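You operate a simulated robot arm through the tools that you are given. There is no shell and no other tool.

You run a simulated two-armed robot. Do the job below in one go: nothing can be reset, and whatever is moved stays where it is left.

## Task
Shut off the sand air line, bleed it to zero and stand the tag in its slot.
Fine: gauge knob on its number before you bleed, off after; the other air valves, the main one too, stay open.
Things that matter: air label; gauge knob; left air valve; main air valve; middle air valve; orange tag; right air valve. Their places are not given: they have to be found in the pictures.

Only the result counts: the job must be done as asked and must still hold three seconds after the hand-in. Knocking over, shifting, dropping, spilling or breaking anything else fails it.

## Robot
Two 7-joint arms with fingered hands on one trunk that stands fixed in place. Base frame: the origin is at the foot of the trunk, x ahead of it, y to its left, z up. Units: mm, rad, N and s.
The left shoulder is at [40, 147, 1305], the right one opposite. With the tool pointing down near the work surface each hand reaches from about 180 to 700 mm from the base axis, measured 20 degrees to its own side. Payload 4 kg a hand.
Tool frame (each hand has its own): the origin (TCP) lies between the finger pads and is the grasp point; the fingertips stand 26 mm ahead of it; z points along the fingers, y is the line along which they close. The gripper opens to 148 mm. The gripper's body begins 73 mm behind the TCP. The gripper is a hand of 3 fingers: y runs from the thumb to the fingers, the wrist lies at [0, 0, -224] in the tool frame, and closing takes about 1.5 s.
Orientation is told as [roll, pitch, yaw] about the base's x, y, z axes, in that order, counted from this pose: with the fingers straight down and closing along the base's y, the tool's x points along the base's -x, its y along +y and its z along -z.

## Interface
- The arms move only by the tool step_arm. It takes "left_increments", "right_increments" or both (then of equal length, played together; a hand with none holds still); each is a list of rows, each a list of 6 numbers: the turn, a rotation vector about the tool's x, y, z in rad, then the shift along the tool's x, y, z in mm. In form: [[wx, wy, wz, dx, dy, dz], ...]. A call has 1 to 20 rows; each row is the pose to reach, as a shift and turn from the pose commanded when the call began, along the tool's axes at that moment. "left_grip" and "right_grip" are, for a hand that has rows, the closure, from 0 (fully open) to 1 (shut), set as the call begins (left out, the last holds). Rows are played at 5 a second. More than 50 mm and 0.15 rad between two rows, or a gripper value outside its range, and nothing of the call is played. Where a pose cannot be reached the arm comes as near as it can. A force on the tool above 50 N (or 10 N above the force at the start of the call, whichever is more), or a blocked arm, ends the call early, and 0.2 s more pass. Each finger travels about 108 mm/s and halts on what it meets, pressing with about 32 N; the grip force reading is that of the motor and also rises with nothing between the fingers. The clock runs only during rows and for 0.2 s after the last one: add rows that repeat a pose to give the fingers time. The reply holds the time, the measured pose of the TCP, the force on the tool along the base axes, the opening and the grip force, in the units named above and with some noise, with the torque about the TCP (base axes, N m) and any sound that the robot's microphone picked up.
- Cameras (640 x 400 px; columns grow to the right, rows downward): "scene" is now at [98.7, 52.5, 1565.2]; the picture's right is [0.56, -0.83, 0.00], its down [-0.23, -0.15, -0.96] and it looks along [0.80, 0.54, -0.27] (base axes); focal length 214 px, centre (320, 200). "left" rides on the left gripper at [-68, -39, -90] in its tool frame; the picture's right is [0.50, -0.87, 0.00], its down [0.65, 0.38, -0.65] and it looks along [0.57, 0.33, 0.76] (tool axes); focal length 222 px, centre (320, 200). "right" rides on the right gripper at [68, -39, -90] in its tool frame; the picture's right is [0.50, 0.87, 0.00], its down [-0.66, 0.38, -0.65] and it looks along [-0.57, 0.33, 0.76] (tool axes); focal length 222 px, centre (320, 200).
- get_image(camera): a new picture of that camera. It takes no simulated time.
- lift_body(by): slides the trunk up (or, below 0, down) by that many mm; the arms and the scene camera ride with it, the base frame stays. It gives what a move gives, with no picture.
- finger_targets(finger1, finger2, thumb_bend, hand): sets how far each is bent, from 0 (flat) to 1 (curled in); at 0.3 the hand is open as for a grip, at 0.7 the pads meet at the TCP. One left out holds its place. A second passes; each finger stops where it meets its share of the squeeze, and holds until it gets a number again. A gripper value or a shape takes the hand back. It gives what a move gives, with no picture; readings hold the bend of each and the force on the fingers (four entries, about 0 where the hand has none), thumb and palm.
- hand_shape(shape, hand): the hand has 3 fingers and takes this shape, open, in about a second: jaw (thumb against the fingers, like two jaws); tri (thumb and two fingers); tip (a fingertip pinch); poke (one finger out to press); point (the index stretched); flat (the hand flat); cup (the hand cupped); fist (a fist). The gripper value then closes the fingers along that shape, each until it touches; the sizes above hold for jaw. It gives what a move gives, with no picture.
- turn_head(pan, tilt): turns the head with the scene camera to pan (to the left, within 1.501 rad either way) and tilt (down, from -0.506 to 1.204), counted from straight ahead of the robot. It gives what a move gives.
- probe_pixels(camera, pixels): for up to 12 pixels [column, row] of the newest picture of that camera ("zoom" is the newest enlarged one), the place [x, y, z] in the base frame of the surface seen there, good to about 2 mm. It takes no simulated time.
- close_up(camera, box): a new picture of the part [left, top, right, bottom] of that camera's present view, enlarged. It takes no simulated time.
- job_done(): hands the job in; it is judged then, once.

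Unless the task says otherwise, let go and move clear before handing in.

The tools are called as a command line: name --argument value ..., lists and objects as JSON in quotes. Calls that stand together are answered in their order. step_arm: Moves the arms, as the interface text tells. Its arguments: {"type":"object","properties":{"left_increments":{"type":"array","items":{"type":"array","items":{"type":"number"}}},"left_grip":{"type":"number"},"right_increments":{"type":"array","items":{"type":"array","items":{"type":"number"}}},"right_grip":{"type":"number"}},"required":[]} The other tools are called the same way: lift_body (by) slides the trunk up or down; hand_shape (shape, hand) gives the hand a shape; finger_targets (finger1, finger2, thumb_bend, hand) moves the fingers one by one; turn_head (pan, tilt) turns the head that bears the scene camera; get_image (camera) takes a picture; probe_pixels (camera, pixels) gives the place of the surface under pixels of a picture; close_up (camera, box) takes an enlarged picture of a part of a camera's view; job_done () hands the job in.

At the start:

```text
time: 0.0
left_eef_pos: [230.6, 304.3, 1514.4]
left_orientation: [-0.001, -0.002, 0.002]
left_force: [0.2, 0.4, -0.2]
left_moment: [-0.03, 0.01, 0.02]
left_opening: 147.9
left_grip_force: 0.1
left_shape: jaw
left_bend: [0.3, 0.3, 0.3]
left_finger forces: [0.1, 0.0, 0.0, 0.0, 0.1, 0.0]
right_eef_pos: [311.4, 29.0, 1523.3]
right_orientation: [0.002, 0.001, -0.002]
right_force: [0.8, -1.0, 0.2]
right_moment: [0.07, -0.03, -0.02]
right_opening: 147.9
right_grip_force: 0.0
right_shape: jaw
right_bend: [0.3, 0.3, 0.3]
right_finger forces: [0.0, 0.1, 0.0, 0.1, 0.1, 0.0]
trunk travel left (down, up): [-475.0, 31.0]
head pan, tilt: [0.597, 0.276]
```

scene: 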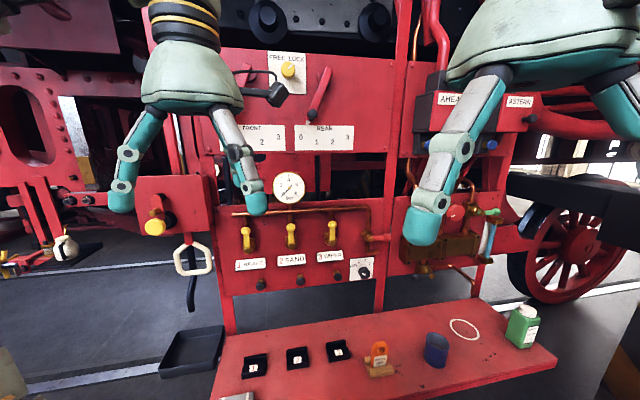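
right: 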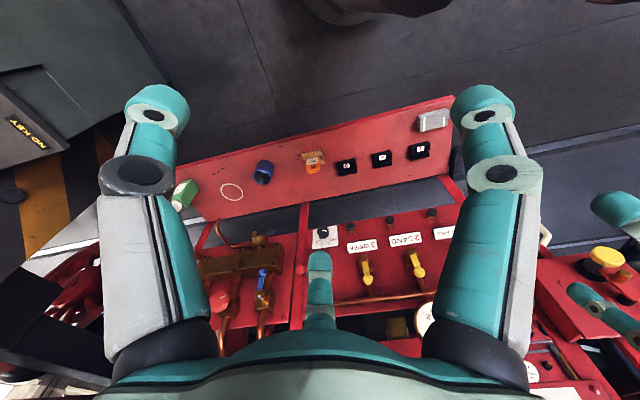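
left: 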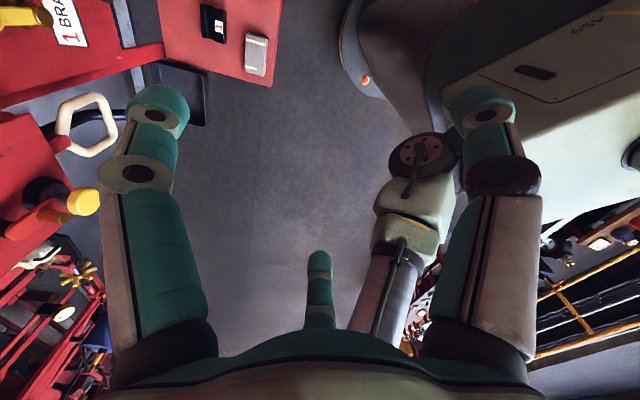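

The scene shows a red panel with three yellow valve levers (about 247–332, 235), labels below, a gauge at (288,187) and a shelf with three slots and the orange tag at (380,350). I'll enlarge these parts.

close_up --camera "scene" --box '[220, 160, 400, 300]'

close_up --camera "scene" --box '[210, 290, 410, 400]'

close_up --camera "scene" --box '[120, 40, 400, 220]'

close_up --camera "scene" --box '[360, 170, 560, 300]'

```text
2.86 times, centred on (310, 230) of scene
```

zoom: 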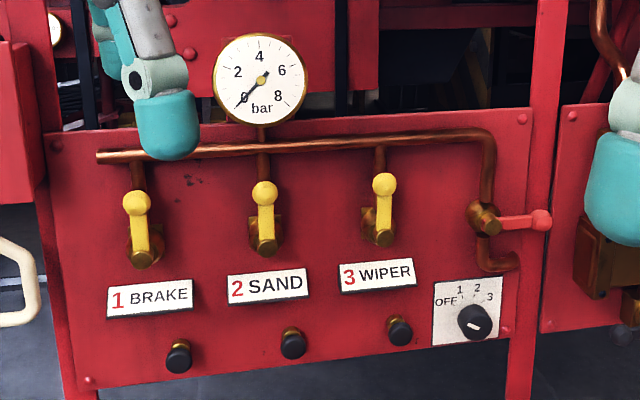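

```text
3.20 times, centred on (310, 345) of scene
```

zoom: 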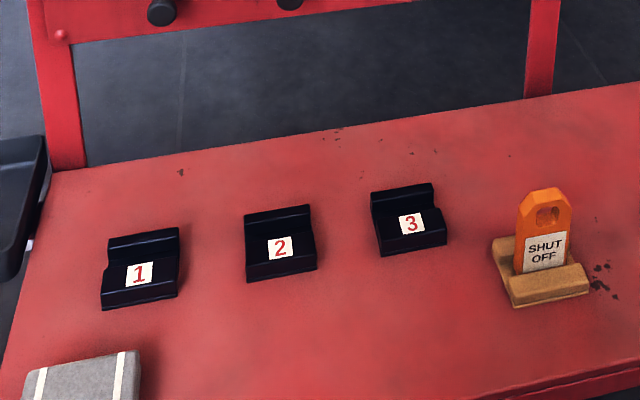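

```text
2.22 times, centred on (260, 130) of scene
```

zoom: 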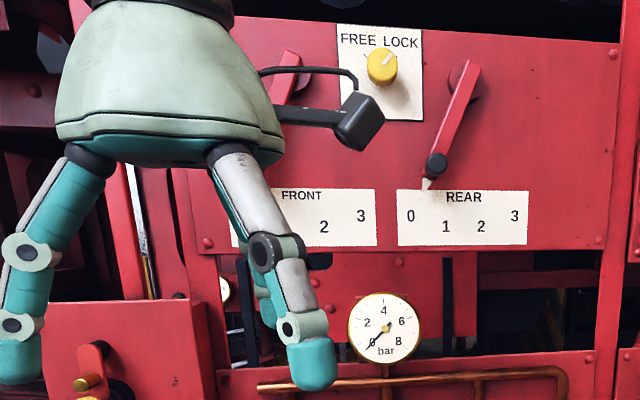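

```text
3.08 times, centred on (460, 235) of scene
```

zoom: 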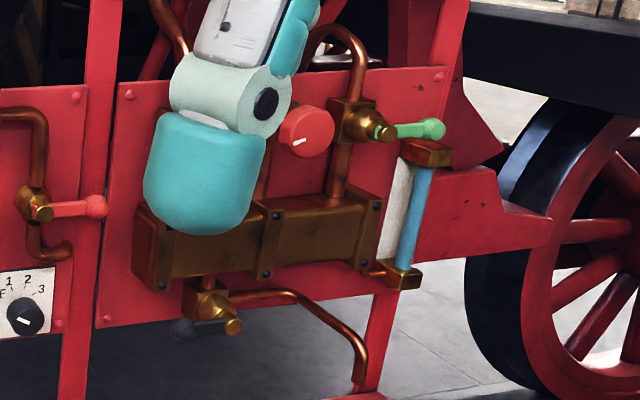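

The panel reads 1 BRAKE, 2 SAND, 3 WIPER with a gauge knob (OFF 1 2 3) at the lower right, so sand is the middle line. I'll take fine close-ups and probe the places.

close_up --camera "scene" --box '[335, 210, 405, 290]'

probe_pixels --camera "scene" --pixels '[[247, 232], [291, 228], [292, 244], [331, 226], [293, 281], [362, 271], [300, 320], [297, 358], [378, 350], [288, 187], [345, 240], [391, 238]]'

close_up --camera "scene" --box '[270, 210, 320, 290]'

```text
5.00 times, centred on (370, 250) of scene
```

zoom: 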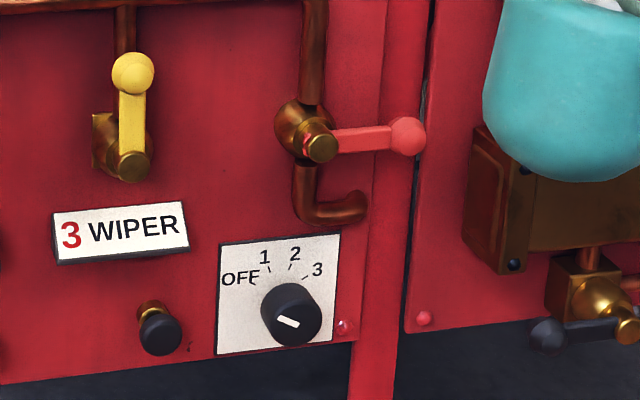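

```text
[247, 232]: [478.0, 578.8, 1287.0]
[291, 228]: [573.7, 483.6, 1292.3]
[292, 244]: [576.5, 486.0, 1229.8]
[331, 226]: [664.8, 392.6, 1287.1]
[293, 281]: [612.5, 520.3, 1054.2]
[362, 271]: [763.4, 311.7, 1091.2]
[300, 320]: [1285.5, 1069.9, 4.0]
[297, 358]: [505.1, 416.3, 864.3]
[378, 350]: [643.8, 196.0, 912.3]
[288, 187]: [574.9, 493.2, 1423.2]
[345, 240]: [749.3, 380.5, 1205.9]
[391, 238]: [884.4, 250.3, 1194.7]
```

```text
5.00 times, centred on (295, 250) of scene
```

zoom: 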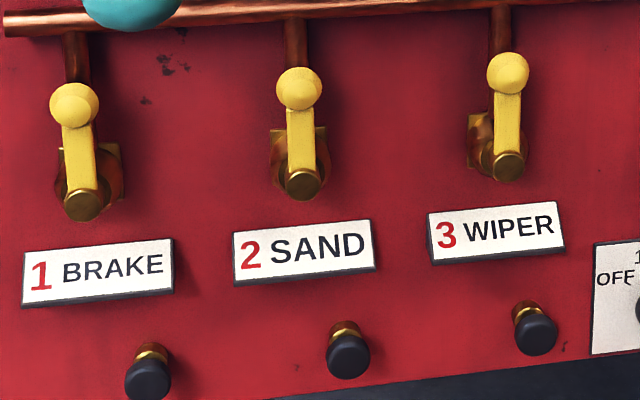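

The lever, hub and button of line 2 are clear in the last zoom (ball at 299,88; hub cap 303,178; button 348,355). I'll probe these and the panel around them for exact geometry.

probe_pixels --camera "zoom" --pixels '[[299, 88], [299, 70], [301, 140], [303, 186], [380, 130], [200, 180], [348, 358], [348, 325], [400, 330], [220, 350], [500, 75], [508, 168]]'

close_up --camera "scene" --box '[340, 250, 390, 285]'

```text
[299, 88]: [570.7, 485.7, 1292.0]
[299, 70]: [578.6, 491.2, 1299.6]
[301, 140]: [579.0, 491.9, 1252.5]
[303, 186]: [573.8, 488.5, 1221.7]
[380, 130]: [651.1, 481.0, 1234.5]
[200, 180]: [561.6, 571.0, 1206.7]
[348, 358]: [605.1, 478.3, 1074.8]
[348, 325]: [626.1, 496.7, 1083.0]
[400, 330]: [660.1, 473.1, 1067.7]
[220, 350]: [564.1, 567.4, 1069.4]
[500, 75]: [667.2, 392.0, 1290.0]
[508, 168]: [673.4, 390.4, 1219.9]
```

```text
11.43 times, centred on (365, 268) of scene
```

zoom: 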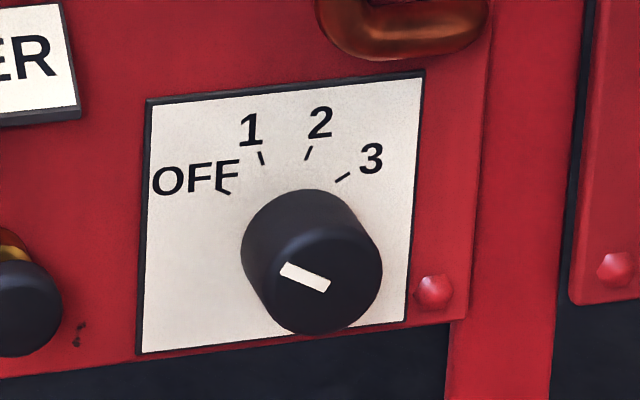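

The knob mark points at OFF and its ticks are visible in this zoom. I'll probe the knob face, rim and ticks to get the axis and angles.

probe_pixels --camera "zoom" --pixels '[[282, 267], [327, 287], [305, 277], [250, 260], [375, 275], [310, 325], [312, 240], [224, 191], [261, 158], [309, 153], [343, 177], [300, 210]]'

get_image --camera "scene"

```text
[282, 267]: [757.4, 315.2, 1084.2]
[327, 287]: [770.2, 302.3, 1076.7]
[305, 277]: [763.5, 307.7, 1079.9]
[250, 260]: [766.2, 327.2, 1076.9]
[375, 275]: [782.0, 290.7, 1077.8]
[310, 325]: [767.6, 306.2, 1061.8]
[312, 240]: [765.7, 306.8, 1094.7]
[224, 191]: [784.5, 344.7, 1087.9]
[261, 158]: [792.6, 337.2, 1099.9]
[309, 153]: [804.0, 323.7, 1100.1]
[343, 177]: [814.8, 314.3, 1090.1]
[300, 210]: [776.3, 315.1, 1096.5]
```

```text
taken
```

scene: 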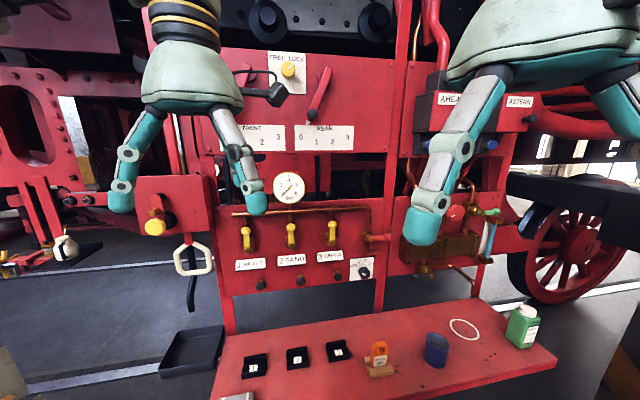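

The knob has OFF/1/2/3 at about −60/−20/+20/+60°, centre near u=331, z=1077 on the 45° panel. Before moving I'll look around with the head for anything near the arms.

turn_head --pan -0.4 --tilt 0.5

get_image --camera "scene"

turn_head --pan 1.3 --tilt 0.5

get_image --camera "scene"

```text
time: 1.3
left_eef_pos: [232.2, 303.5, 1513.9]
left_orientation: [-0.002, -0.001, 0.001]
left_force: [1.0, -0.7, 0.5]
left_moment: [-0.03, -0.01, -0.03]
left_opening: 147.8
left_grip_force: 0.1
left_shape: jaw
left_bend: [0.3, 0.3, 0.3]
left_finger forces: [0.0, 0.1, 0.1, 0.0, 0.0, 0.0]
right_eef_pos: [312.0, 28.5, 1523.9]
right_orientation: [0.002, -0.001, -0.001]
right_force: [0.5, -0.1, -1.0]
right_moment: [-0.01, -0.02, 0.0]
right_opening: 147.9
right_grip_force: 0.0
right_shape: jaw
right_bend: [0.3, 0.3, 0.3]
right_finger forces: [0.0, 0.1, 0.0, 0.1, 0.0, 0.0]
trunk travel left (down, up): [-475.0, 31.0]
head pan, tilt: [-0.4, 0.499]
```

```text
taken
```

scene: 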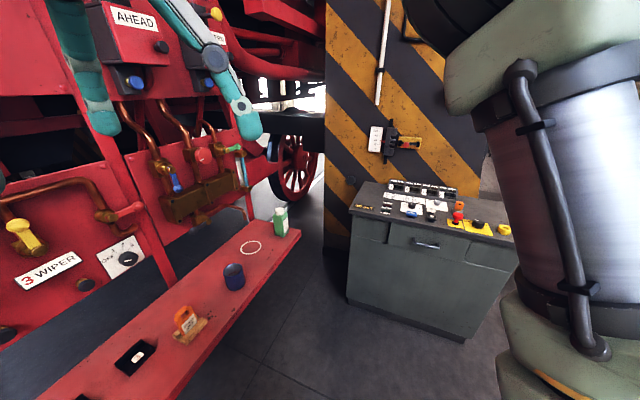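

```text
time: 3.0
left_eef_pos: [232.1, 302.6, 1514.2]
left_orientation: [-0.001, -0.002, 0.001]
left_force: [0.5, 0.3, 0.8]
left_moment: [-0.03, 0.01, 0.0]
left_opening: 147.8
left_grip_force: 0.0
left_shape: jaw
left_bend: [0.3, 0.3, 0.3]
left_finger forces: [0.0, 0.0, 0.1, 0.0, 0.0, 0.0]
right_eef_pos: [311.4, 28.2, 1522.9]
right_orientation: [0.002, 0.0, -0.002]
right_force: [0.1, -0.6, 0.2]
right_moment: [0.0, -0.04, 0.0]
right_opening: 148.0
right_grip_force: 0.0
right_shape: jaw
right_bend: [0.3, 0.3, 0.3]
right_finger forces: [0.0, 0.0, 0.1, 0.1, 0.0, 0.0]
trunk travel left (down, up): [-475.0, 31.0]
head pan, tilt: [1.3, 0.499]
```

```text
taken
```

scene: 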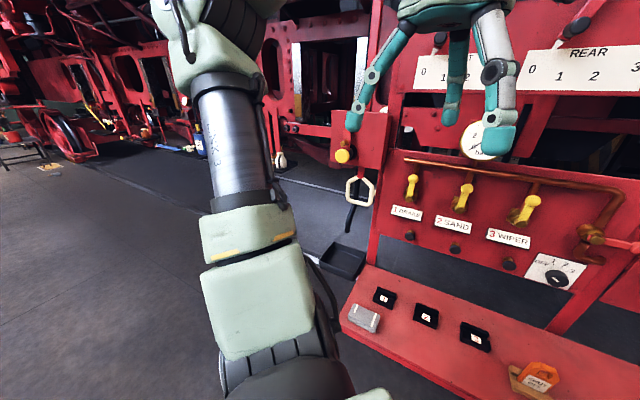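

Left of the panel there is a red box with a yellow knob and a ring handle (342,155)/(360,190); on the right a desk further off. I'll probe the left ones and move the right hand aside to clear the view.

probe_pixels --camera "scene" --pixels '[[342, 155], [375, 125], [360, 178], [345, 258], [365, 317], [350, 300], [440, 385], [426, 315], [416, 300], [438, 325], [475, 335], [540, 375]]'

step_arm --right_increments '[[0, 0, 0, 10, -40, 0], [0, 0, 0, 20, -80, 0], [0, 0, 0, 30, -120, 0], [0, 0, 0, 40, -160, 0], [0, 0, 0, 50, -200, 0], [0, 0, 0, 50, -200, 0]]'

turn_head --pan -0.4 --tilt 0.5

get_image --camera "scene"

get_image --camera "right"

```text
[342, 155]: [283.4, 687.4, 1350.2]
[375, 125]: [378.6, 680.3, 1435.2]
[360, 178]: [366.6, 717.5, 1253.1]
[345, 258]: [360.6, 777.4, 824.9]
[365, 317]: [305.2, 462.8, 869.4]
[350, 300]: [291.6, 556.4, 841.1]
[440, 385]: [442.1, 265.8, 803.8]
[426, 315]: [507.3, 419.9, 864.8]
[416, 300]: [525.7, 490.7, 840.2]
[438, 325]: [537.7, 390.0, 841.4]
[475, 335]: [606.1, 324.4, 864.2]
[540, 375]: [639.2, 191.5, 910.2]
```

```text
time: 4.4
left_eef_pos: [232.4, 303.7, 1514.7]
left_orientation: [-0.002, -0.002, 0.002]
left_force: [0.8, 1.3, 0.0]
left_moment: [-0.01, -0.03, -0.01]
left_opening: 148.0
left_grip_force: 0.1
left_shape: jaw
left_bend: [0.3, 0.3, 0.3]
left_finger forces: [0.0, 0.0, 0.1, 0.1, 0.1, 0.0]
right_eef_pos: [259.0, -171.7, 1523.9]
right_orientation: [0.0, 0.0, 0.0]
right_force: [-0.1, 1.0, -0.4]
right_moment: [0.01, 0.01, -0.02]
right_opening: 148.0
right_grip_force: 0.0
right_shape: jaw
right_bend: [0.3, 0.3, 0.3]
right_finger forces: [0.1, 0.0, 0.0, 0.0, 0.1, 0.0]
trunk travel left (down, up): [-475.0, 31.0]
head pan, tilt: [1.3, 0.499]
```

```text
time: 6.1
left_eef_pos: [231.9, 303.4, 1515.5]
left_orientation: [-0.002, -0.002, 0.002]
left_force: [0.1, -0.6, 1.1]
left_moment: [0.01, -0.01, -0.01]
left_opening: 148.1
left_grip_force: 0.0
left_shape: jaw
left_bend: [0.3, 0.3, 0.3]
left_finger forces: [0.0, 0.1, 0.0, 0.1, 0.0, 0.0]
right_eef_pos: [258.9, -172.2, 1524.1]
right_orientation: [0.001, 0.0, -0.003]
right_force: [1.1, -0.1, 0.2]
right_moment: [-0.02, -0.02, 0.01]
right_opening: 147.9
right_grip_force: 0.0
right_shape: jaw
right_bend: [0.3, 0.3, 0.3]
right_finger forces: [0.1, 0.1, 0.1, 0.0, 0.0, 0.0]
trunk travel left (down, up): [-475.0, 31.0]
head pan, tilt: [-0.4, 0.499]
```

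```text
taken
```

scene: 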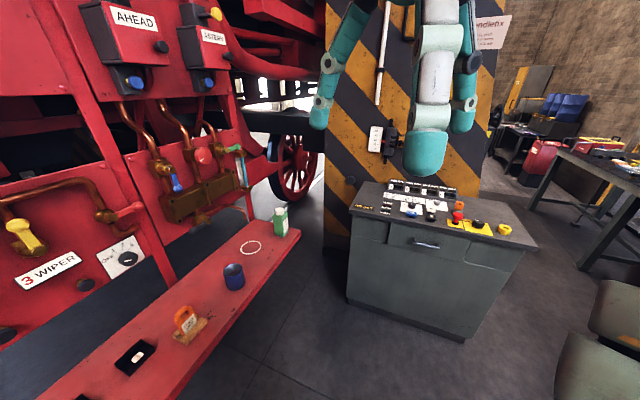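

```text
taken
```

right: 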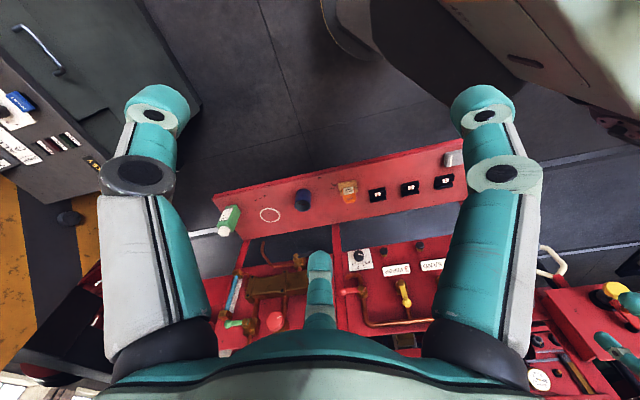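

The right hand is clear and the desk at (430,215) is well away. I'll probe the desk and main valve, then lower the trunk.

probe_pixels --camera "scene" --pixels '[[370, 205], [430, 215], [520, 240], [105, 216], [132, 209], [125, 258], [25, 230], [178, 182], [186, 320], [190, 325]]'

probe_pixels --camera "right" --pixels '[[485, 95], [155, 95], [320, 262], [485, 116], [320, 300]]'

lift_body --by -180

turn_head --pan 0.65 --tilt 0.35

get_image --camera "scene"

```text
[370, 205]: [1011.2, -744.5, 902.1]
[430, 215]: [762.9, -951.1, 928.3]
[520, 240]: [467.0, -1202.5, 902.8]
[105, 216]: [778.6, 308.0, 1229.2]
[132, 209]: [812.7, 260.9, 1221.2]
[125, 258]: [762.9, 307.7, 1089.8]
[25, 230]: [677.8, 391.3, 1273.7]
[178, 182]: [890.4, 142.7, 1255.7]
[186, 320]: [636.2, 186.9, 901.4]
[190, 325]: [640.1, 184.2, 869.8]
```

```text
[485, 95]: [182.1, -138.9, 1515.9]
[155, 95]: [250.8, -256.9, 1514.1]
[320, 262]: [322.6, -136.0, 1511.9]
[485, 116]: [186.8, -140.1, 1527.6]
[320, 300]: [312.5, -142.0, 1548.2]
```

```text
time: 8.1
left_eef_pos: [231.2, 304.2, 1334.6]
left_orientation: [-0.003, -0.001, 0.004]
left_force: [0.5, -0.3, 0.3]
left_moment: [-0.01, -0.01, 0.02]
left_opening: 148.0
left_grip_force: 0.2
left_shape: jaw
left_bend: [0.3, 0.3, 0.3]
left_finger forces: [0.0, 0.0, 0.1, 0.1, 0.1, 0.0]
right_eef_pos: [258.9, -171.8, 1343.6]
right_orientation: [0.001, -0.001, -0.001]
right_force: [0.1, -0.2, -0.8]
right_moment: [0.0, 0.02, 0.0]
right_opening: 147.9
right_grip_force: 0.0
right_shape: jaw
right_bend: [0.3, 0.3, 0.3]
right_finger forces: [0.1, 0.0, 0.0, 0.0, 0.0, 0.0]
trunk travel left (down, up): [-295.0, 211.0]
head pan, tilt: [-0.4, 0.499]
```

```text
time: 9.4
left_eef_pos: [232.2, 304.2, 1334.1]
left_orientation: [-0.002, -0.003, 0.003]
left_force: [0.4, 0.4, -0.9]
left_moment: [0.02, 0.03, 0.01]
left_opening: 147.7
left_grip_force: 0.1
left_shape: jaw
left_bend: [0.3, 0.3, 0.3]
left_finger forces: [0.1, 0.1, 0.0, 0.0, 0.0, 0.0]
right_eef_pos: [258.6, -171.4, 1342.9]
right_orientation: [0.003, 0.0, -0.003]
right_force: [-0.3, 0.8, -0.1]
right_moment: [0.05, 0.0, 0.0]
right_opening: 147.8
right_grip_force: 0.1
right_shape: jaw
right_bend: [0.3, 0.3, 0.3]
right_finger forces: [0.0, 0.1, 0.1, 0.1, 0.0, 0.0]
trunk travel left (down, up): [-295.0, 211.0]
head pan, tilt: [0.649, 0.351]
```

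```text
taken
```

scene: 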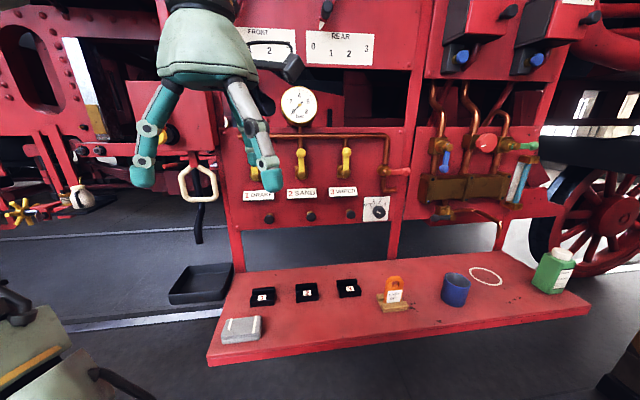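

The trunk is down 180 mm and the shelf and panel are clear. Finger probes suggest the three fingers sit 120° apart, so I'll check how the left hand closes and what "poke" looks like while in free air.

step_arm --left_increments '[[0, 0, 0, 0, 0, 0], [0, 0, 0, 0, 0, 0], [0, 0, 0, 0, 0, 0], [0, 0, 0, 0, 0, 0], [0, 0, 0, 0, 0, 0], [0, 0, 0, 0, 0, 0], [0, 0, 0, 0, 0, 0]]' --left_grip 0.6

get_image --camera "left"

hand_shape --shape "poke" --hand "right"

get_image --camera "right"

```text
time: 11.0
left_eef_pos: [232.2, 303.8, 1335.0]
left_orientation: [-0.002, -0.002, 0.002]
left_force: [-0.7, -0.3, -0.3]
left_moment: [-0.01, 0.01, 0.03]
left_opening: 59.5
left_grip_force: 0.1
left_shape: jaw
left_bend: [0.77, 0.77, 0.7]
left_finger forces: [0.0, 0.0, 0.0, 0.1, 0.1, 0.0]
right_eef_pos: [259.0, -172.6, 1343.2]
right_orientation: [0.002, -0.001, -0.003]
right_force: [-0.1, -0.6, 0.0]
right_moment: [-0.02, 0.02, 0.03]
right_opening: 147.8
right_grip_force: 0.1
right_shape: jaw
right_bend: [0.3, 0.3, 0.3]
right_finger forces: [0.0, 0.0, 0.0, 0.1, 0.1, 0.1]
trunk travel left (down, up): [-295.0, 211.0]
head pan, tilt: [0.649, 0.351]
```

```text
taken
```

left: 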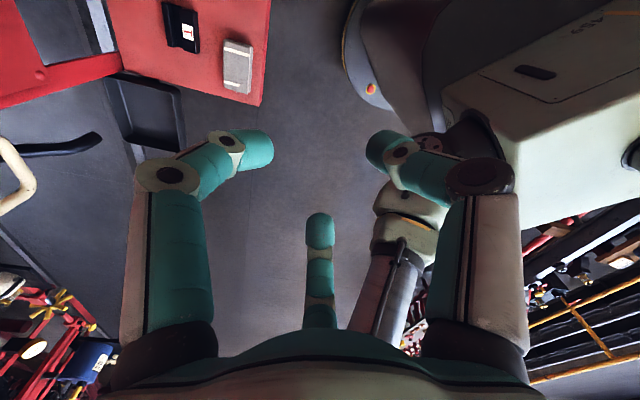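

```text
time: 11.9
left_eef_pos: [230.8, 304.3, 1334.5]
left_orientation: [-0.001, -0.003, 0.001]
left_force: [0.2, -0.4, -0.2]
left_moment: [-0.02, 0.0, -0.01]
left_opening: 59.4
left_grip_force: 0.1
left_shape: jaw
left_bend: [0.77, 0.77, 0.7]
left_finger forces: [0.0, 0.0, 0.0, 0.0, 0.1, 0.1]
right_eef_pos: [258.9, -171.9, 1342.7]
right_orientation: [0.001, 0.001, -0.002]
right_force: [-0.4, 0.9, -0.1]
right_moment: [-0.03, 0.03, 0.0]
right_opening: 0.2
right_grip_force: 0.0
right_shape: poke
right_bend: [1.0, 1.0, 0.4]
right_finger forces: [0.1, 0.1, 0.0, 0.0, 0.0, 0.0]
trunk travel left (down, up): [-295.0, 211.0]
head pan, tilt: [0.649, 0.351]
```

```text
taken
```

right: 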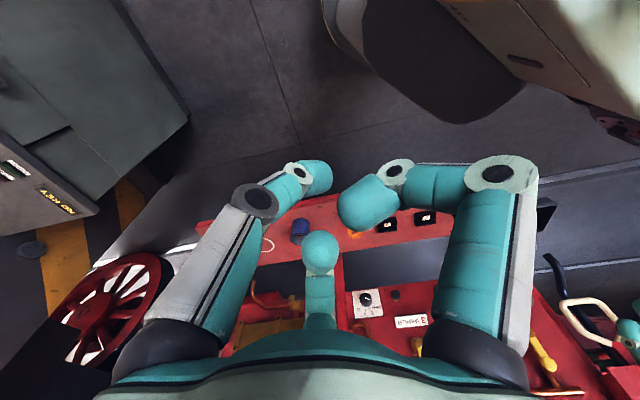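

The left hand closes radially (tips at (250,148), (380,148), (320,228)), and in poke one digit stays forward. I'll probe the tips to learn the geometry.

probe_pixels --camera "left" --pixels '[[262, 148], [238, 150], [372, 148], [395, 150], [320, 222], [320, 245]]'

probe_pixels --camera "right" --pixels '[[320, 175], [295, 185], [365, 205], [320, 250], [320, 265], [395, 170]]'

step_arm --left_increments '[[0, 0, 0, 0, 0, 0], [0, 0, 0, 0, 0, 0], [0, 0, 0, 0, 0, 0], [0, 0, 0, 0, 0, 0], [0, 0, 0, 0, 0, 0], [0, 0, 0, 0, 0, 0], [0, 0, 0, 0, 0, 0]]' --left_grip 1.0

get_image --camera "left"

hand_shape --shape "point" --hand "right"

get_image --camera "right"

get_image --camera "scene"

```text
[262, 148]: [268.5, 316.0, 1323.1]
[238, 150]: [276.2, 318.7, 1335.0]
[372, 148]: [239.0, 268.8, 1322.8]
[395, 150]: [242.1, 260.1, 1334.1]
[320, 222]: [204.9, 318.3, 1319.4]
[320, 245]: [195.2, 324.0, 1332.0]
```

```text
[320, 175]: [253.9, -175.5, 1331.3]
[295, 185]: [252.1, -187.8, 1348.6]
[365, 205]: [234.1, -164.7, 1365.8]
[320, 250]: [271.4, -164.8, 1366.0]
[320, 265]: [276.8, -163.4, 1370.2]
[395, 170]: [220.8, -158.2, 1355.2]
```

```text
time: 13.5
left_eef_pos: [233.5, 304.0, 1334.8]
left_orientation: [0.0, -0.001, 0.002]
left_force: [-0.2, -0.3, -0.4]
left_moment: [0.0, -0.03, 0.01]
left_opening: 0.1
left_grip_force: 31.8
left_shape: jaw
left_bend: [0.7, 0.7, 0.7]
left_finger forces: [0.0, 0.1, 0.1, 0.0, 0.0, 0.0]
right_eef_pos: [258.7, -172.3, 1343.2]
right_orientation: [0.002, 0.001, -0.002]
right_force: [-0.1, -0.8, 0.0]
right_moment: [0.01, 0.0, 0.02]
right_opening: 0.0
right_grip_force: 0.1
right_shape: poke
right_bend: [1.0, 1.0, 0.4]
right_finger forces: [0.0, 0.0, 0.0, 0.0, 0.0, 0.0]
trunk travel left (down, up): [-295.0, 211.0]
head pan, tilt: [0.649, 0.351]
```

```text
taken
```

left: 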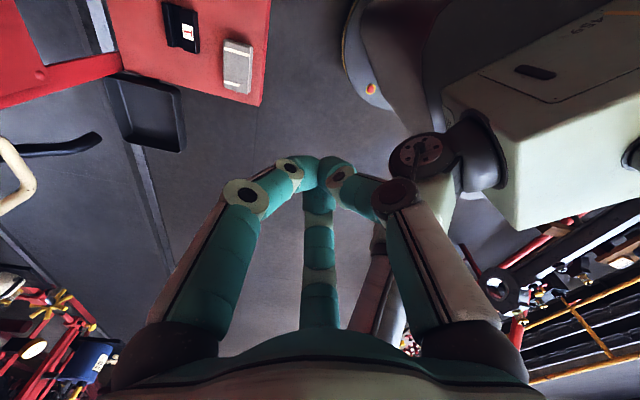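

```text
time: 14.4
left_eef_pos: [231.5, 303.8, 1334.5]
left_orientation: [-0.002, -0.002, 0.004]
left_force: [0.0, 0.1, -0.7]
left_moment: [0.0, -0.04, 0.0]
left_opening: 0.1
left_grip_force: 31.9
left_shape: jaw
left_bend: [0.7, 0.7, 0.7]
left_finger forces: [0.1, 0.0, 0.0, 0.1, 0.0, 0.0]
right_eef_pos: [259.2, -172.9, 1344.2]
right_orientation: [0.002, 0.0, -0.002]
right_force: [0.5, -0.1, 0.3]
right_moment: [-0.01, 0.02, 0.03]
right_opening: 142.0
right_grip_force: 0.0
right_shape: point
right_bend: [0.7, 1.0, 0.86]
right_finger forces: [0.0, 0.1, 0.1, 0.0, 0.0, 0.1]
trunk travel left (down, up): [-295.0, 211.0]
head pan, tilt: [0.649, 0.351]
```

```text
taken
```

right: 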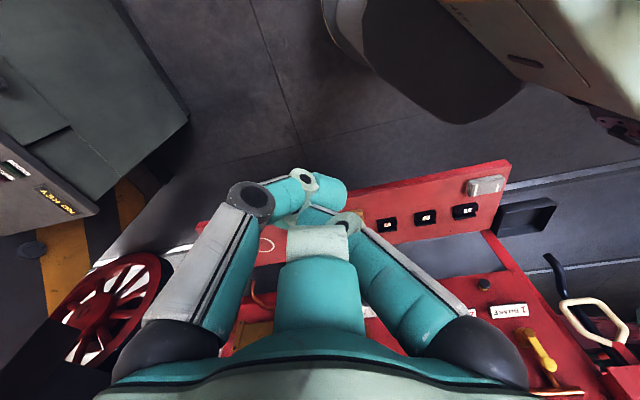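

```text
taken
```

scene: 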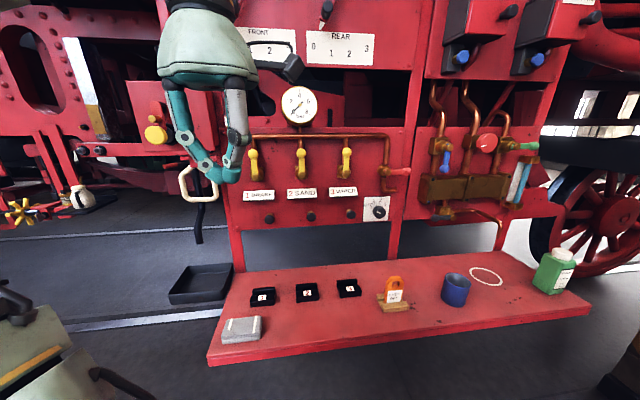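

Closed, the left fingertips meet at the TCP and make a compact probe. I'll swing the left hand to point square into the panel (direction [0.707,0.707,0]) at a stand-off left of the sand lever.

step_arm --left_increments '[[-0.101, -0.101, 0, -22, 15, 4], [-0.202, -0.202, 0, -44, 31, 8], [-0.303, -0.303, 0, -66, 46, 12], [-0.404, -0.404, 0, -88, 62, 16], [-0.505, -0.505, 0, -110, 77, 20], [-0.606, -0.606, 0, -132, 93, 24], [-0.707, -0.707, 0, -155, 108, 28], [-0.808, -0.808, 0, -177, 124, 32], [-0.909, -0.909, 0, -199, 139, 36], [-1.01, -1.01, 0, -221, 155, 40], [-1.1107, -1.1107, 0, -243, 170, 45], [-1.1107, -1.1107, 0, -243, 170, 45]]'

get_image --camera "scene"

get_image --camera "left"

```text
time: 17.0
left_eef_pos: [473.2, 472.5, 1308.0]
left_orientation: [1.551, -0.787, -0.77]
left_force: [-1.4, 0.5, 0.3]
left_moment: [-0.01, 0.03, 0.0]
left_opening: 0.0
left_grip_force: 31.8
left_shape: jaw
left_bend: [0.7, 0.7, 0.7]
left_finger forces: [0.0, 0.0, 0.1, 0.0, 0.1, 0.0]
left hand out of reach, approached as far as the arm can: row 11, 12
right_eef_pos: [259.2, -172.4, 1343.1]
right_orientation: [0.001, 0.0, -0.002]
right_force: [-0.3, 0.9, -0.5]
right_moment: [0.02, -0.04, 0.0]
right_opening: 142.3
right_grip_force: 0.1
right_shape: point
right_bend: [0.7, 1.0, 0.86]
right_finger forces: [0.1, 0.0, 0.0, 0.0, 0.1, 0.0]
trunk travel left (down, up): [-295.0, 211.0]
head pan, tilt: [0.649, 0.351]
```

```text
taken
```

scene: 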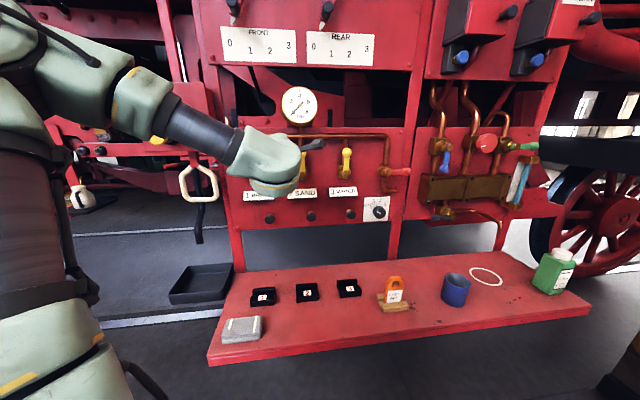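

```text
taken
```

left: 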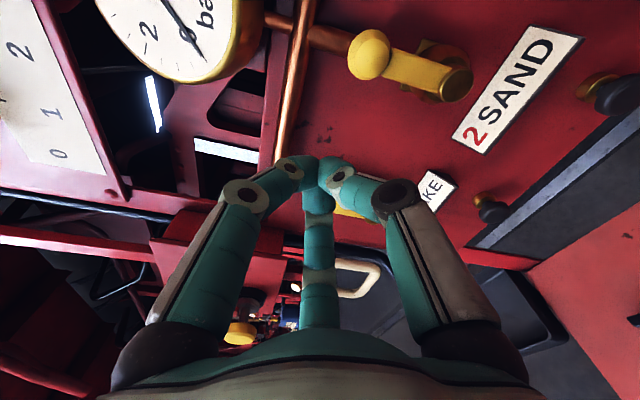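

The hand points at the panel, about 18 mm higher than asked (limit), with the sand lever seen at (400,65) of the left picture. I'll advance partway and shift to check how the pose tracks.

step_arm --left_increments '[[0, 0, 0, -7, -7, 15], [0, 0, 0, -14, -14, 30], [0, 0, 0, -14, -14, 30]]'

get_image --camera "left"

```text
time: 17.8
left_eef_pos: [507.9, 479.5, 1308.8]
left_orientation: [1.558, -0.785, -0.775]
left_force: [0.4, 0.7, -0.2]
left_moment: [-0.01, 0.01, -0.01]
left_opening: 0.0
left_grip_force: 32.0
left_shape: jaw
left_bend: [0.7, 0.7, 0.7]
left_finger forces: [0.0, 0.0, 0.0, 0.1, 0.0, 0.0]
right_eef_pos: [259.0, -172.1, 1343.3]
right_orientation: [0.001, 0.0, -0.002]
right_force: [0.1, -0.1, 0.3]
right_moment: [0.02, 0.0, 0.01]
right_opening: 142.1
right_grip_force: 0.1
right_shape: point
right_bend: [0.7, 1.0, 0.86]
right_finger forces: [0.0, 0.0, 0.0, 0.0, 0.0, 0.0]
trunk travel left (down, up): [-295.0, 211.0]
head pan, tilt: [0.649, 0.351]
```

```text
taken
```

left: 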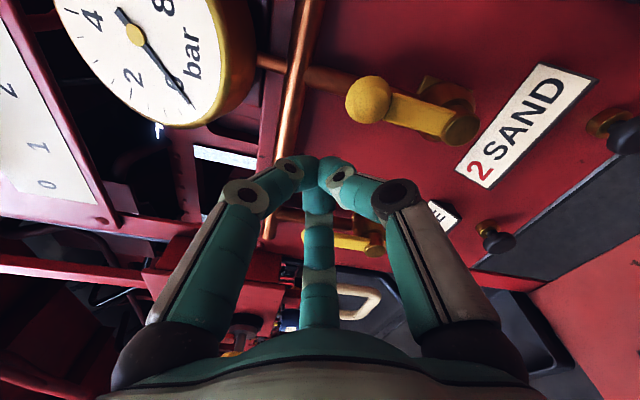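

Tracking is good (u=20, tip about 76 mm from the panel), and the sand lever is to the side at (410,110). I'll lower 23 mm, edge 8 mm away and go in beside the lever.

step_arm --left_increments '[[0, 0, 0, 11, -5.3, 0], [0, 0, 0, 21.9, -10.6, 0], [0, 0, 0, 21.9, -10.6, 15], [0, 0, 0, 21.9, -10.6, 30], [0, 0, 0, 21.9, -10.6, 44], [0, 0, 0, 21.9, -10.6, 44]]'

get_image --camera "left"

get_image --camera "scene"

```text
time: 19.2
left_eef_pos: [514.8, 508.1, 1298.6]
left_orientation: [1.537, -0.791, -0.749]
left_force: [1.0, -0.8, -0.3]
left_moment: [0.02, -0.01, -0.01]
left_opening: 0.2
left_grip_force: 31.5
left_shape: jaw
left_bend: [0.7, 0.7, 0.7]
left_finger forces: [0.1, 0.1, 0.1, 0.0, 0.1, 0.1]
left hand out of reach, approached as far as the arm can: row 1, 2, 3, 4, 5, 6
right_eef_pos: [259.3, -172.8, 1341.8]
right_orientation: [0.003, 0.0, -0.003]
right_force: [-0.5, -0.4, 0.2]
right_moment: [-0.02, 0.01, -0.03]
right_opening: 142.0
right_grip_force: 0.1
right_shape: point
right_bend: [0.7, 1.0, 0.86]
right_finger forces: [0.0, 0.0, 0.0, 0.0, 0.0, 0.0]
trunk travel left (down, up): [-295.0, 211.0]
head pan, tilt: [0.649, 0.351]
```

```text
taken
```

left: 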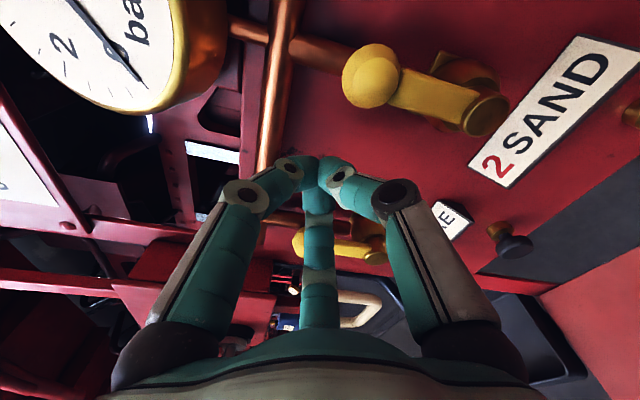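

```text
taken
```

scene: 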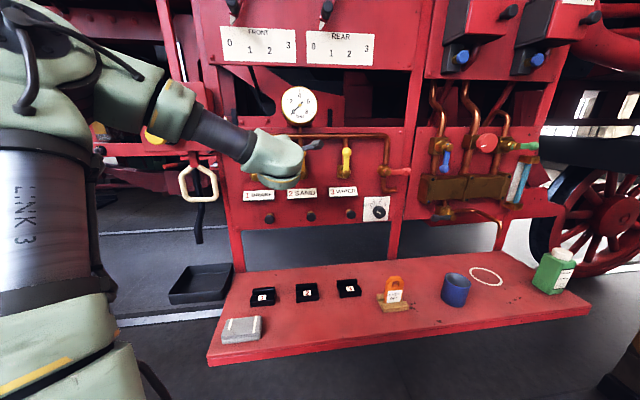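

The arm hits a wrist limit when the hand goes lower relative to the shoulder (reached z 1298.6 instead of 1285). I'll back off from the panel, then lower the trunk so the panel sits higher relative to the shoulder.

step_arm --left_increments '[[0, 0, 0, 0, 0, -25], [0, 0, 0, 0, 0, -50], [0, 0, 0, 0, 0, -70]]'

lift_body --by -250

turn_head --pan 0.65 --tilt 0.15

get_image --camera "scene"

```text
time: 20.0
left_eef_pos: [463.8, 455.9, 1308.1]
left_orientation: [1.557, -0.786, -0.775]
left_force: [0.2, 0.1, 0.1]
left_moment: [-0.03, 0.01, 0.04]
left_opening: 0.0
left_grip_force: 32.4
left_shape: jaw
left_bend: [0.7, 0.7, 0.7]
left_finger forces: [0.1, 0.0, 0.0, 0.1, 0.1, 0.0]
left hand out of reach, approached as far as the arm can: row 1, 2, 3
right_eef_pos: [259.1, -173.1, 1342.8]
right_orientation: [0.003, 0.002, 0.0]
right_force: [0.8, -0.1, 0.4]
right_moment: [-0.01, 0.0, -0.01]
right_opening: 142.1
right_grip_force: 0.0
right_shape: point
right_bend: [0.7, 1.0, 0.86]
right_finger forces: [0.1, 0.0, 0.0, 0.1, 0.1, 0.0]
trunk travel left (down, up): [-295.0, 211.0]
head pan, tilt: [0.649, 0.351]
```

```text
time: 22.6
left_eef_pos: [464.3, 456.9, 1057.1]
left_orientation: [1.556, -0.787, -0.773]
left_force: [0.6, 0.6, 0.5]
left_moment: [-0.03, 0.0, -0.01]
left_opening: 0.0
left_grip_force: 32.0
left_shape: jaw
left_bend: [0.7, 0.7, 0.7]
left_finger forces: [0.0, 0.0, 0.0, 0.1, 0.0, 0.0]
right_eef_pos: [260.7, -172.2, 1093.3]
right_orientation: [0.0, 0.0, -0.002]
right_force: [0.2, 0.3, -0.3]
right_moment: [0.02, -0.03, 0.01]
right_opening: 142.1
right_grip_force: 0.2
right_shape: point
right_bend: [0.7, 1.0, 0.87]
right_finger forces: [0.0, 0.0, 0.0, 0.0, 0.0, 0.0]
trunk travel left (down, up): [-45.0, 461.0]
head pan, tilt: [0.649, 0.351]
```

```text
time: 23.3
left_eef_pos: [464.1, 456.3, 1057.3]
left_orientation: [1.557, -0.788, -0.772]
left_force: [-0.5, 1.0, -0.6]
left_moment: [0.0, -0.04, 0.0]
left_opening: 0.1
left_grip_force: 32.1
left_shape: jaw
left_bend: [0.7, 0.7, 0.7]
left_finger forces: [0.0, 0.0, 0.1, 0.0, 0.1, 0.0]
right_eef_pos: [258.8, -172.6, 1092.2]
right_orientation: [0.001, 0.002, -0.002]
right_force: [0.6, -0.2, -0.2]
right_moment: [-0.03, 0.01, 0.02]
right_opening: 142.3
right_grip_force: 0.1
right_shape: point
right_bend: [0.7, 1.0, 0.87]
right_finger forces: [0.1, 0.0, 0.0, 0.0, 0.1, 0.1]
trunk travel left (down, up): [-45.0, 461.0]
head pan, tilt: [0.649, 0.15]
```

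```text
taken
```

scene: 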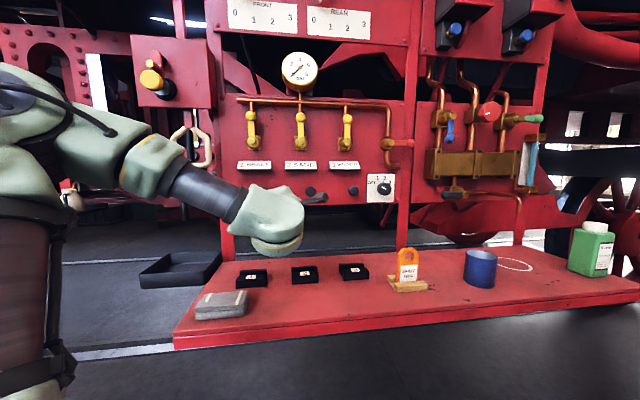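

The panel is now clearly seen and the hand is low in front of the shelf. I'll take a close look at the levers and main valve and probe them from this better height.

close_up --camera "scene" --box '[230, 90, 430, 215]'

probe_pixels --camera "zoom" --pixels '[[228, 88], [228, 105], [228, 128], [228, 170], [375, 88], [377, 168], [258, 318], [502, 172], [570, 168], [495, 300], [80, 88], [520, 330]]'

```text
3.20 times, centred on (330, 152) of scene
```

zoom: 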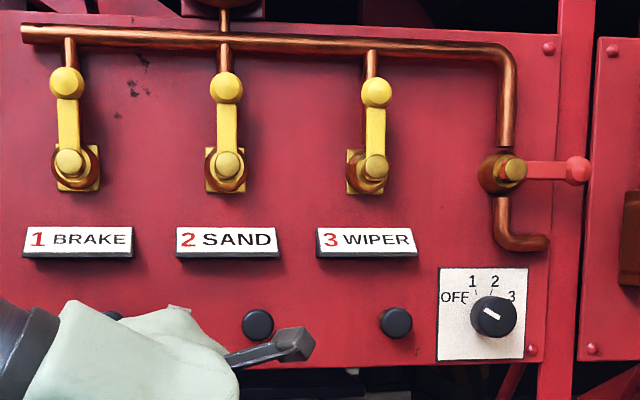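

```text
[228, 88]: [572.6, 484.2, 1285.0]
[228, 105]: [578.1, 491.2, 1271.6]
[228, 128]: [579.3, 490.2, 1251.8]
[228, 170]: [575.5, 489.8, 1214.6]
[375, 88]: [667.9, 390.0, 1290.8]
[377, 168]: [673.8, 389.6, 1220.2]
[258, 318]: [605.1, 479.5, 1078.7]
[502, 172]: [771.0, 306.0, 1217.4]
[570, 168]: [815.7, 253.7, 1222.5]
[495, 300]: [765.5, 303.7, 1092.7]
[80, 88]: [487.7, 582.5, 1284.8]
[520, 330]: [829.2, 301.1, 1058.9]
```

The lever, hub, button and knob match my earlier geometry. I'll raise the left hand to lever height, 48 mm left of the sand lever, still clear of the panel.

step_arm --left_increments '[[0, 0, 0, -27.6, 26.1, 0], [0, 0, 0, -55.2, 52.2, 0], [0, 0, 0, -82.9, 78.3, 0], [0, 0, 0, -110.5, 104.4, 0], [0, 0, 0, -138.2, 130.5, 0], [0, 0, 0, -165.8, 156.6, 0], [0, 0, 0, -165.8, 156.6, 25], [0, 0, 0, -165.8, 156.6, 45], [0, 0, 0, -165.8, 156.6, 45]]'

get_image --camera "left"

get_image --camera "scene"

```text
time: 25.3
left_eef_pos: [501.4, 486.9, 1287.1]
left_orientation: [1.556, -0.785, -0.772]
left_force: [0.0, -0.6, 0.5]
left_moment: [-0.01, -0.01, 0.05]
left_opening: 0.0
left_grip_force: 32.0
left_shape: jaw
left_bend: [0.7, 0.7, 0.7]
left_finger forces: [0.1, 0.0, 0.0, 0.0, 0.0, 0.0]
right_eef_pos: [259.3, -171.3, 1092.2]
right_orientation: [0.001, 0.001, -0.002]
right_force: [-0.3, 0.5, 0.8]
right_moment: [-0.01, 0.02, -0.02]
right_opening: 142.2
right_grip_force: 0.0
right_shape: point
right_bend: [0.7, 1.0, 0.87]
right_finger forces: [0.1, 0.1, 0.0, 0.0, 0.2, 0.1]
trunk travel left (down, up): [-45.0, 461.0]
head pan, tilt: [0.649, 0.15]
```

```text
taken
```

left: 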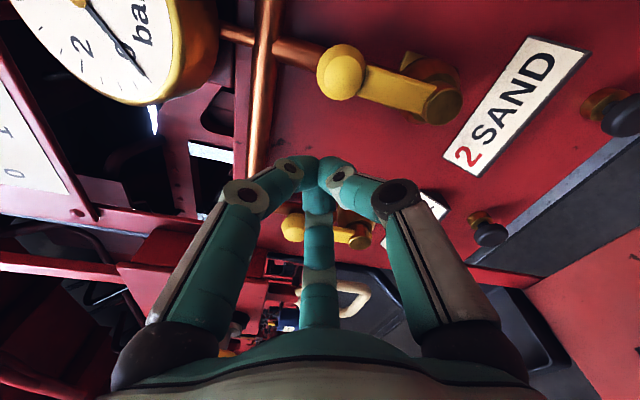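

```text
taken
```

scene: 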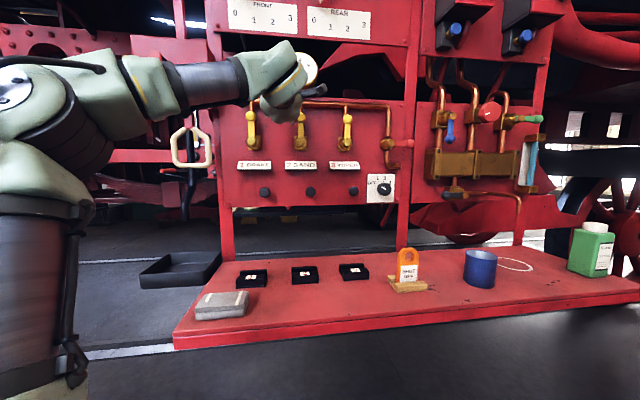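

No reach trouble now; the closed fingertips are left of the sand lever (lever at (390,85) in the left picture). I'll go in beside it and push it rightward (clockwise) partway, watching the force.

step_arm --left_increments '[[0, 0, 0, 17, -17, 0], [0, 0, 0, 17, -17, 22], [0, 0, 0, 17, -17, 44], [0, 0, 0, 9, -25, 44], [0, 0, 0, 1.3, -32.7, 44], [0, 0, 0, -7, -36, 44], [0, 0, 0, -15.7, -39.9, 44], [0, 0, 0, -22, -46, 44], [0, 0, 0, -22, -46, 44]]'

get_image --camera "left"

close_up --camera "scene" --box '[230, 50, 430, 215]'

```text
time: 27.3
left_eef_pos: [565.5, 482.4, 1269.1]
left_orientation: [1.558, -0.789, -0.775]
left_force: [-4.3, 3.2, 1.8]
left_moment: [0.03, 0.05, 0.04]
left_opening: 0.0
left_grip_force: 31.9
left_shape: jaw
left_bend: [0.7, 0.7, 0.7]
left_finger forces: [0.0, 0.0, 0.0, 0.1, 0.0, 0.2]
right_eef_pos: [258.0, -172.1, 1092.5]
right_orientation: [0.0, -0.001, -0.002]
right_force: [-0.1, 0.6, -0.4]
right_moment: [0.02, -0.01, -0.01]
right_opening: 142.3
right_grip_force: 0.0
right_shape: point
right_bend: [0.7, 1.0, 0.87]
right_finger forces: [0.1, 0.0, 0.0, 0.1, 0.1, 0.1]
trunk travel left (down, up): [-45.0, 461.0]
head pan, tilt: [0.649, 0.15]
```

```text
taken
```

left: 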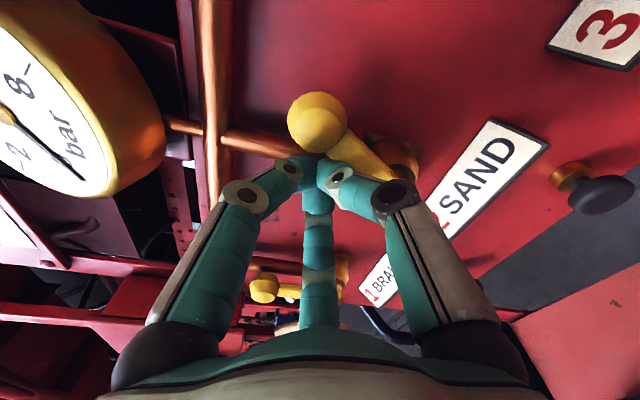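

```text
2.42 times, centred on (330, 132) of scene
```

zoom: 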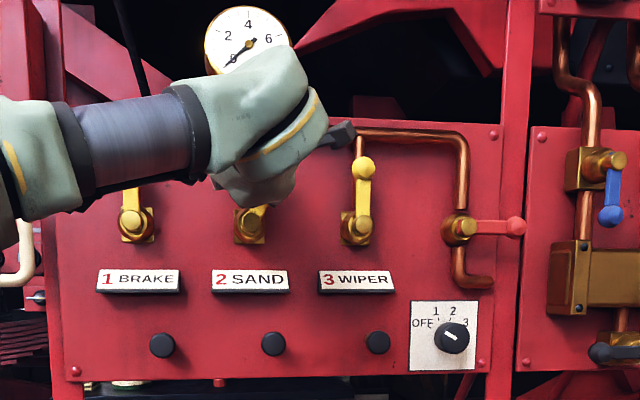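

The lever follows easily (about 5 N) and leans right. I'll continue along the arc to nearly horizontal.

step_arm --left_increments '[[0, 0, 0, -8.8, -10.2, 0], [0, 0, 0, -13.7, -23.6, 0], [0, 0, 0, -15.1, -39.2, 0], [0, 0, 0, -13, -51.2, 0], [0, 0, 0, -10.9, -57.6, 0], [0, 0, 0, -10.9, -57.6, 0]]'

get_image --camera "left"

close_up --camera "scene" --box '[230, 50, 430, 215]'

```text
time: 28.7
left_eef_pos: [597.7, 446.3, 1239.3]
left_orientation: [1.568, -0.79, -0.781]
left_force: [-1.6, 0.6, 16.1]
left_moment: [0.14, -0.23, 0.0]
left_opening: 0.0
left_grip_force: 32.7
left_shape: jaw
left_bend: [0.7, 0.7, 0.7]
left_finger forces: [0.0, 0.1, 0.1, 0.0, 0.0, 0.0]
right_eef_pos: [256.6, -172.8, 1092.1]
right_orientation: [0.002, -0.002, -0.003]
right_force: [0.1, 0.0, -0.2]
right_moment: [0.03, 0.0, -0.02]
right_opening: 142.0
right_grip_force: 0.0
right_shape: point
right_bend: [0.7, 1.0, 0.87]
right_finger forces: [0.0, 0.1, 0.1, 0.0, 0.0, 0.0]
trunk travel left (down, up): [-45.0, 461.0]
head pan, tilt: [0.649, 0.15]
```

```text
taken
```

left: 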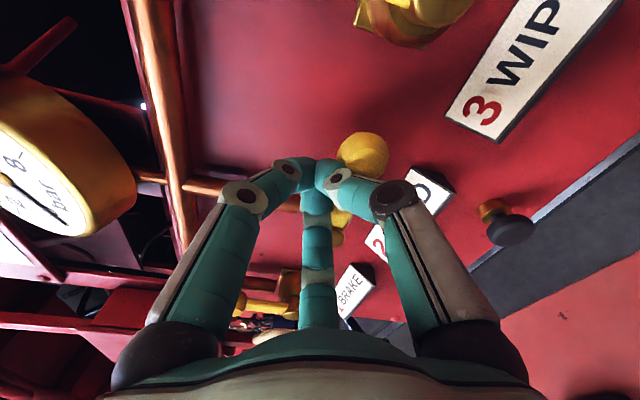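

```text
2.42 times, centred on (330, 132) of scene
```

zoom: 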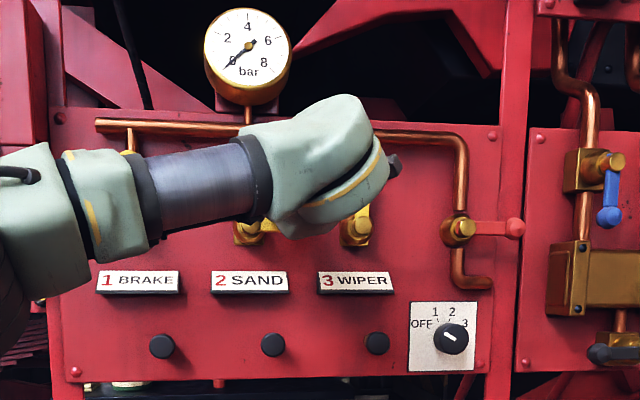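

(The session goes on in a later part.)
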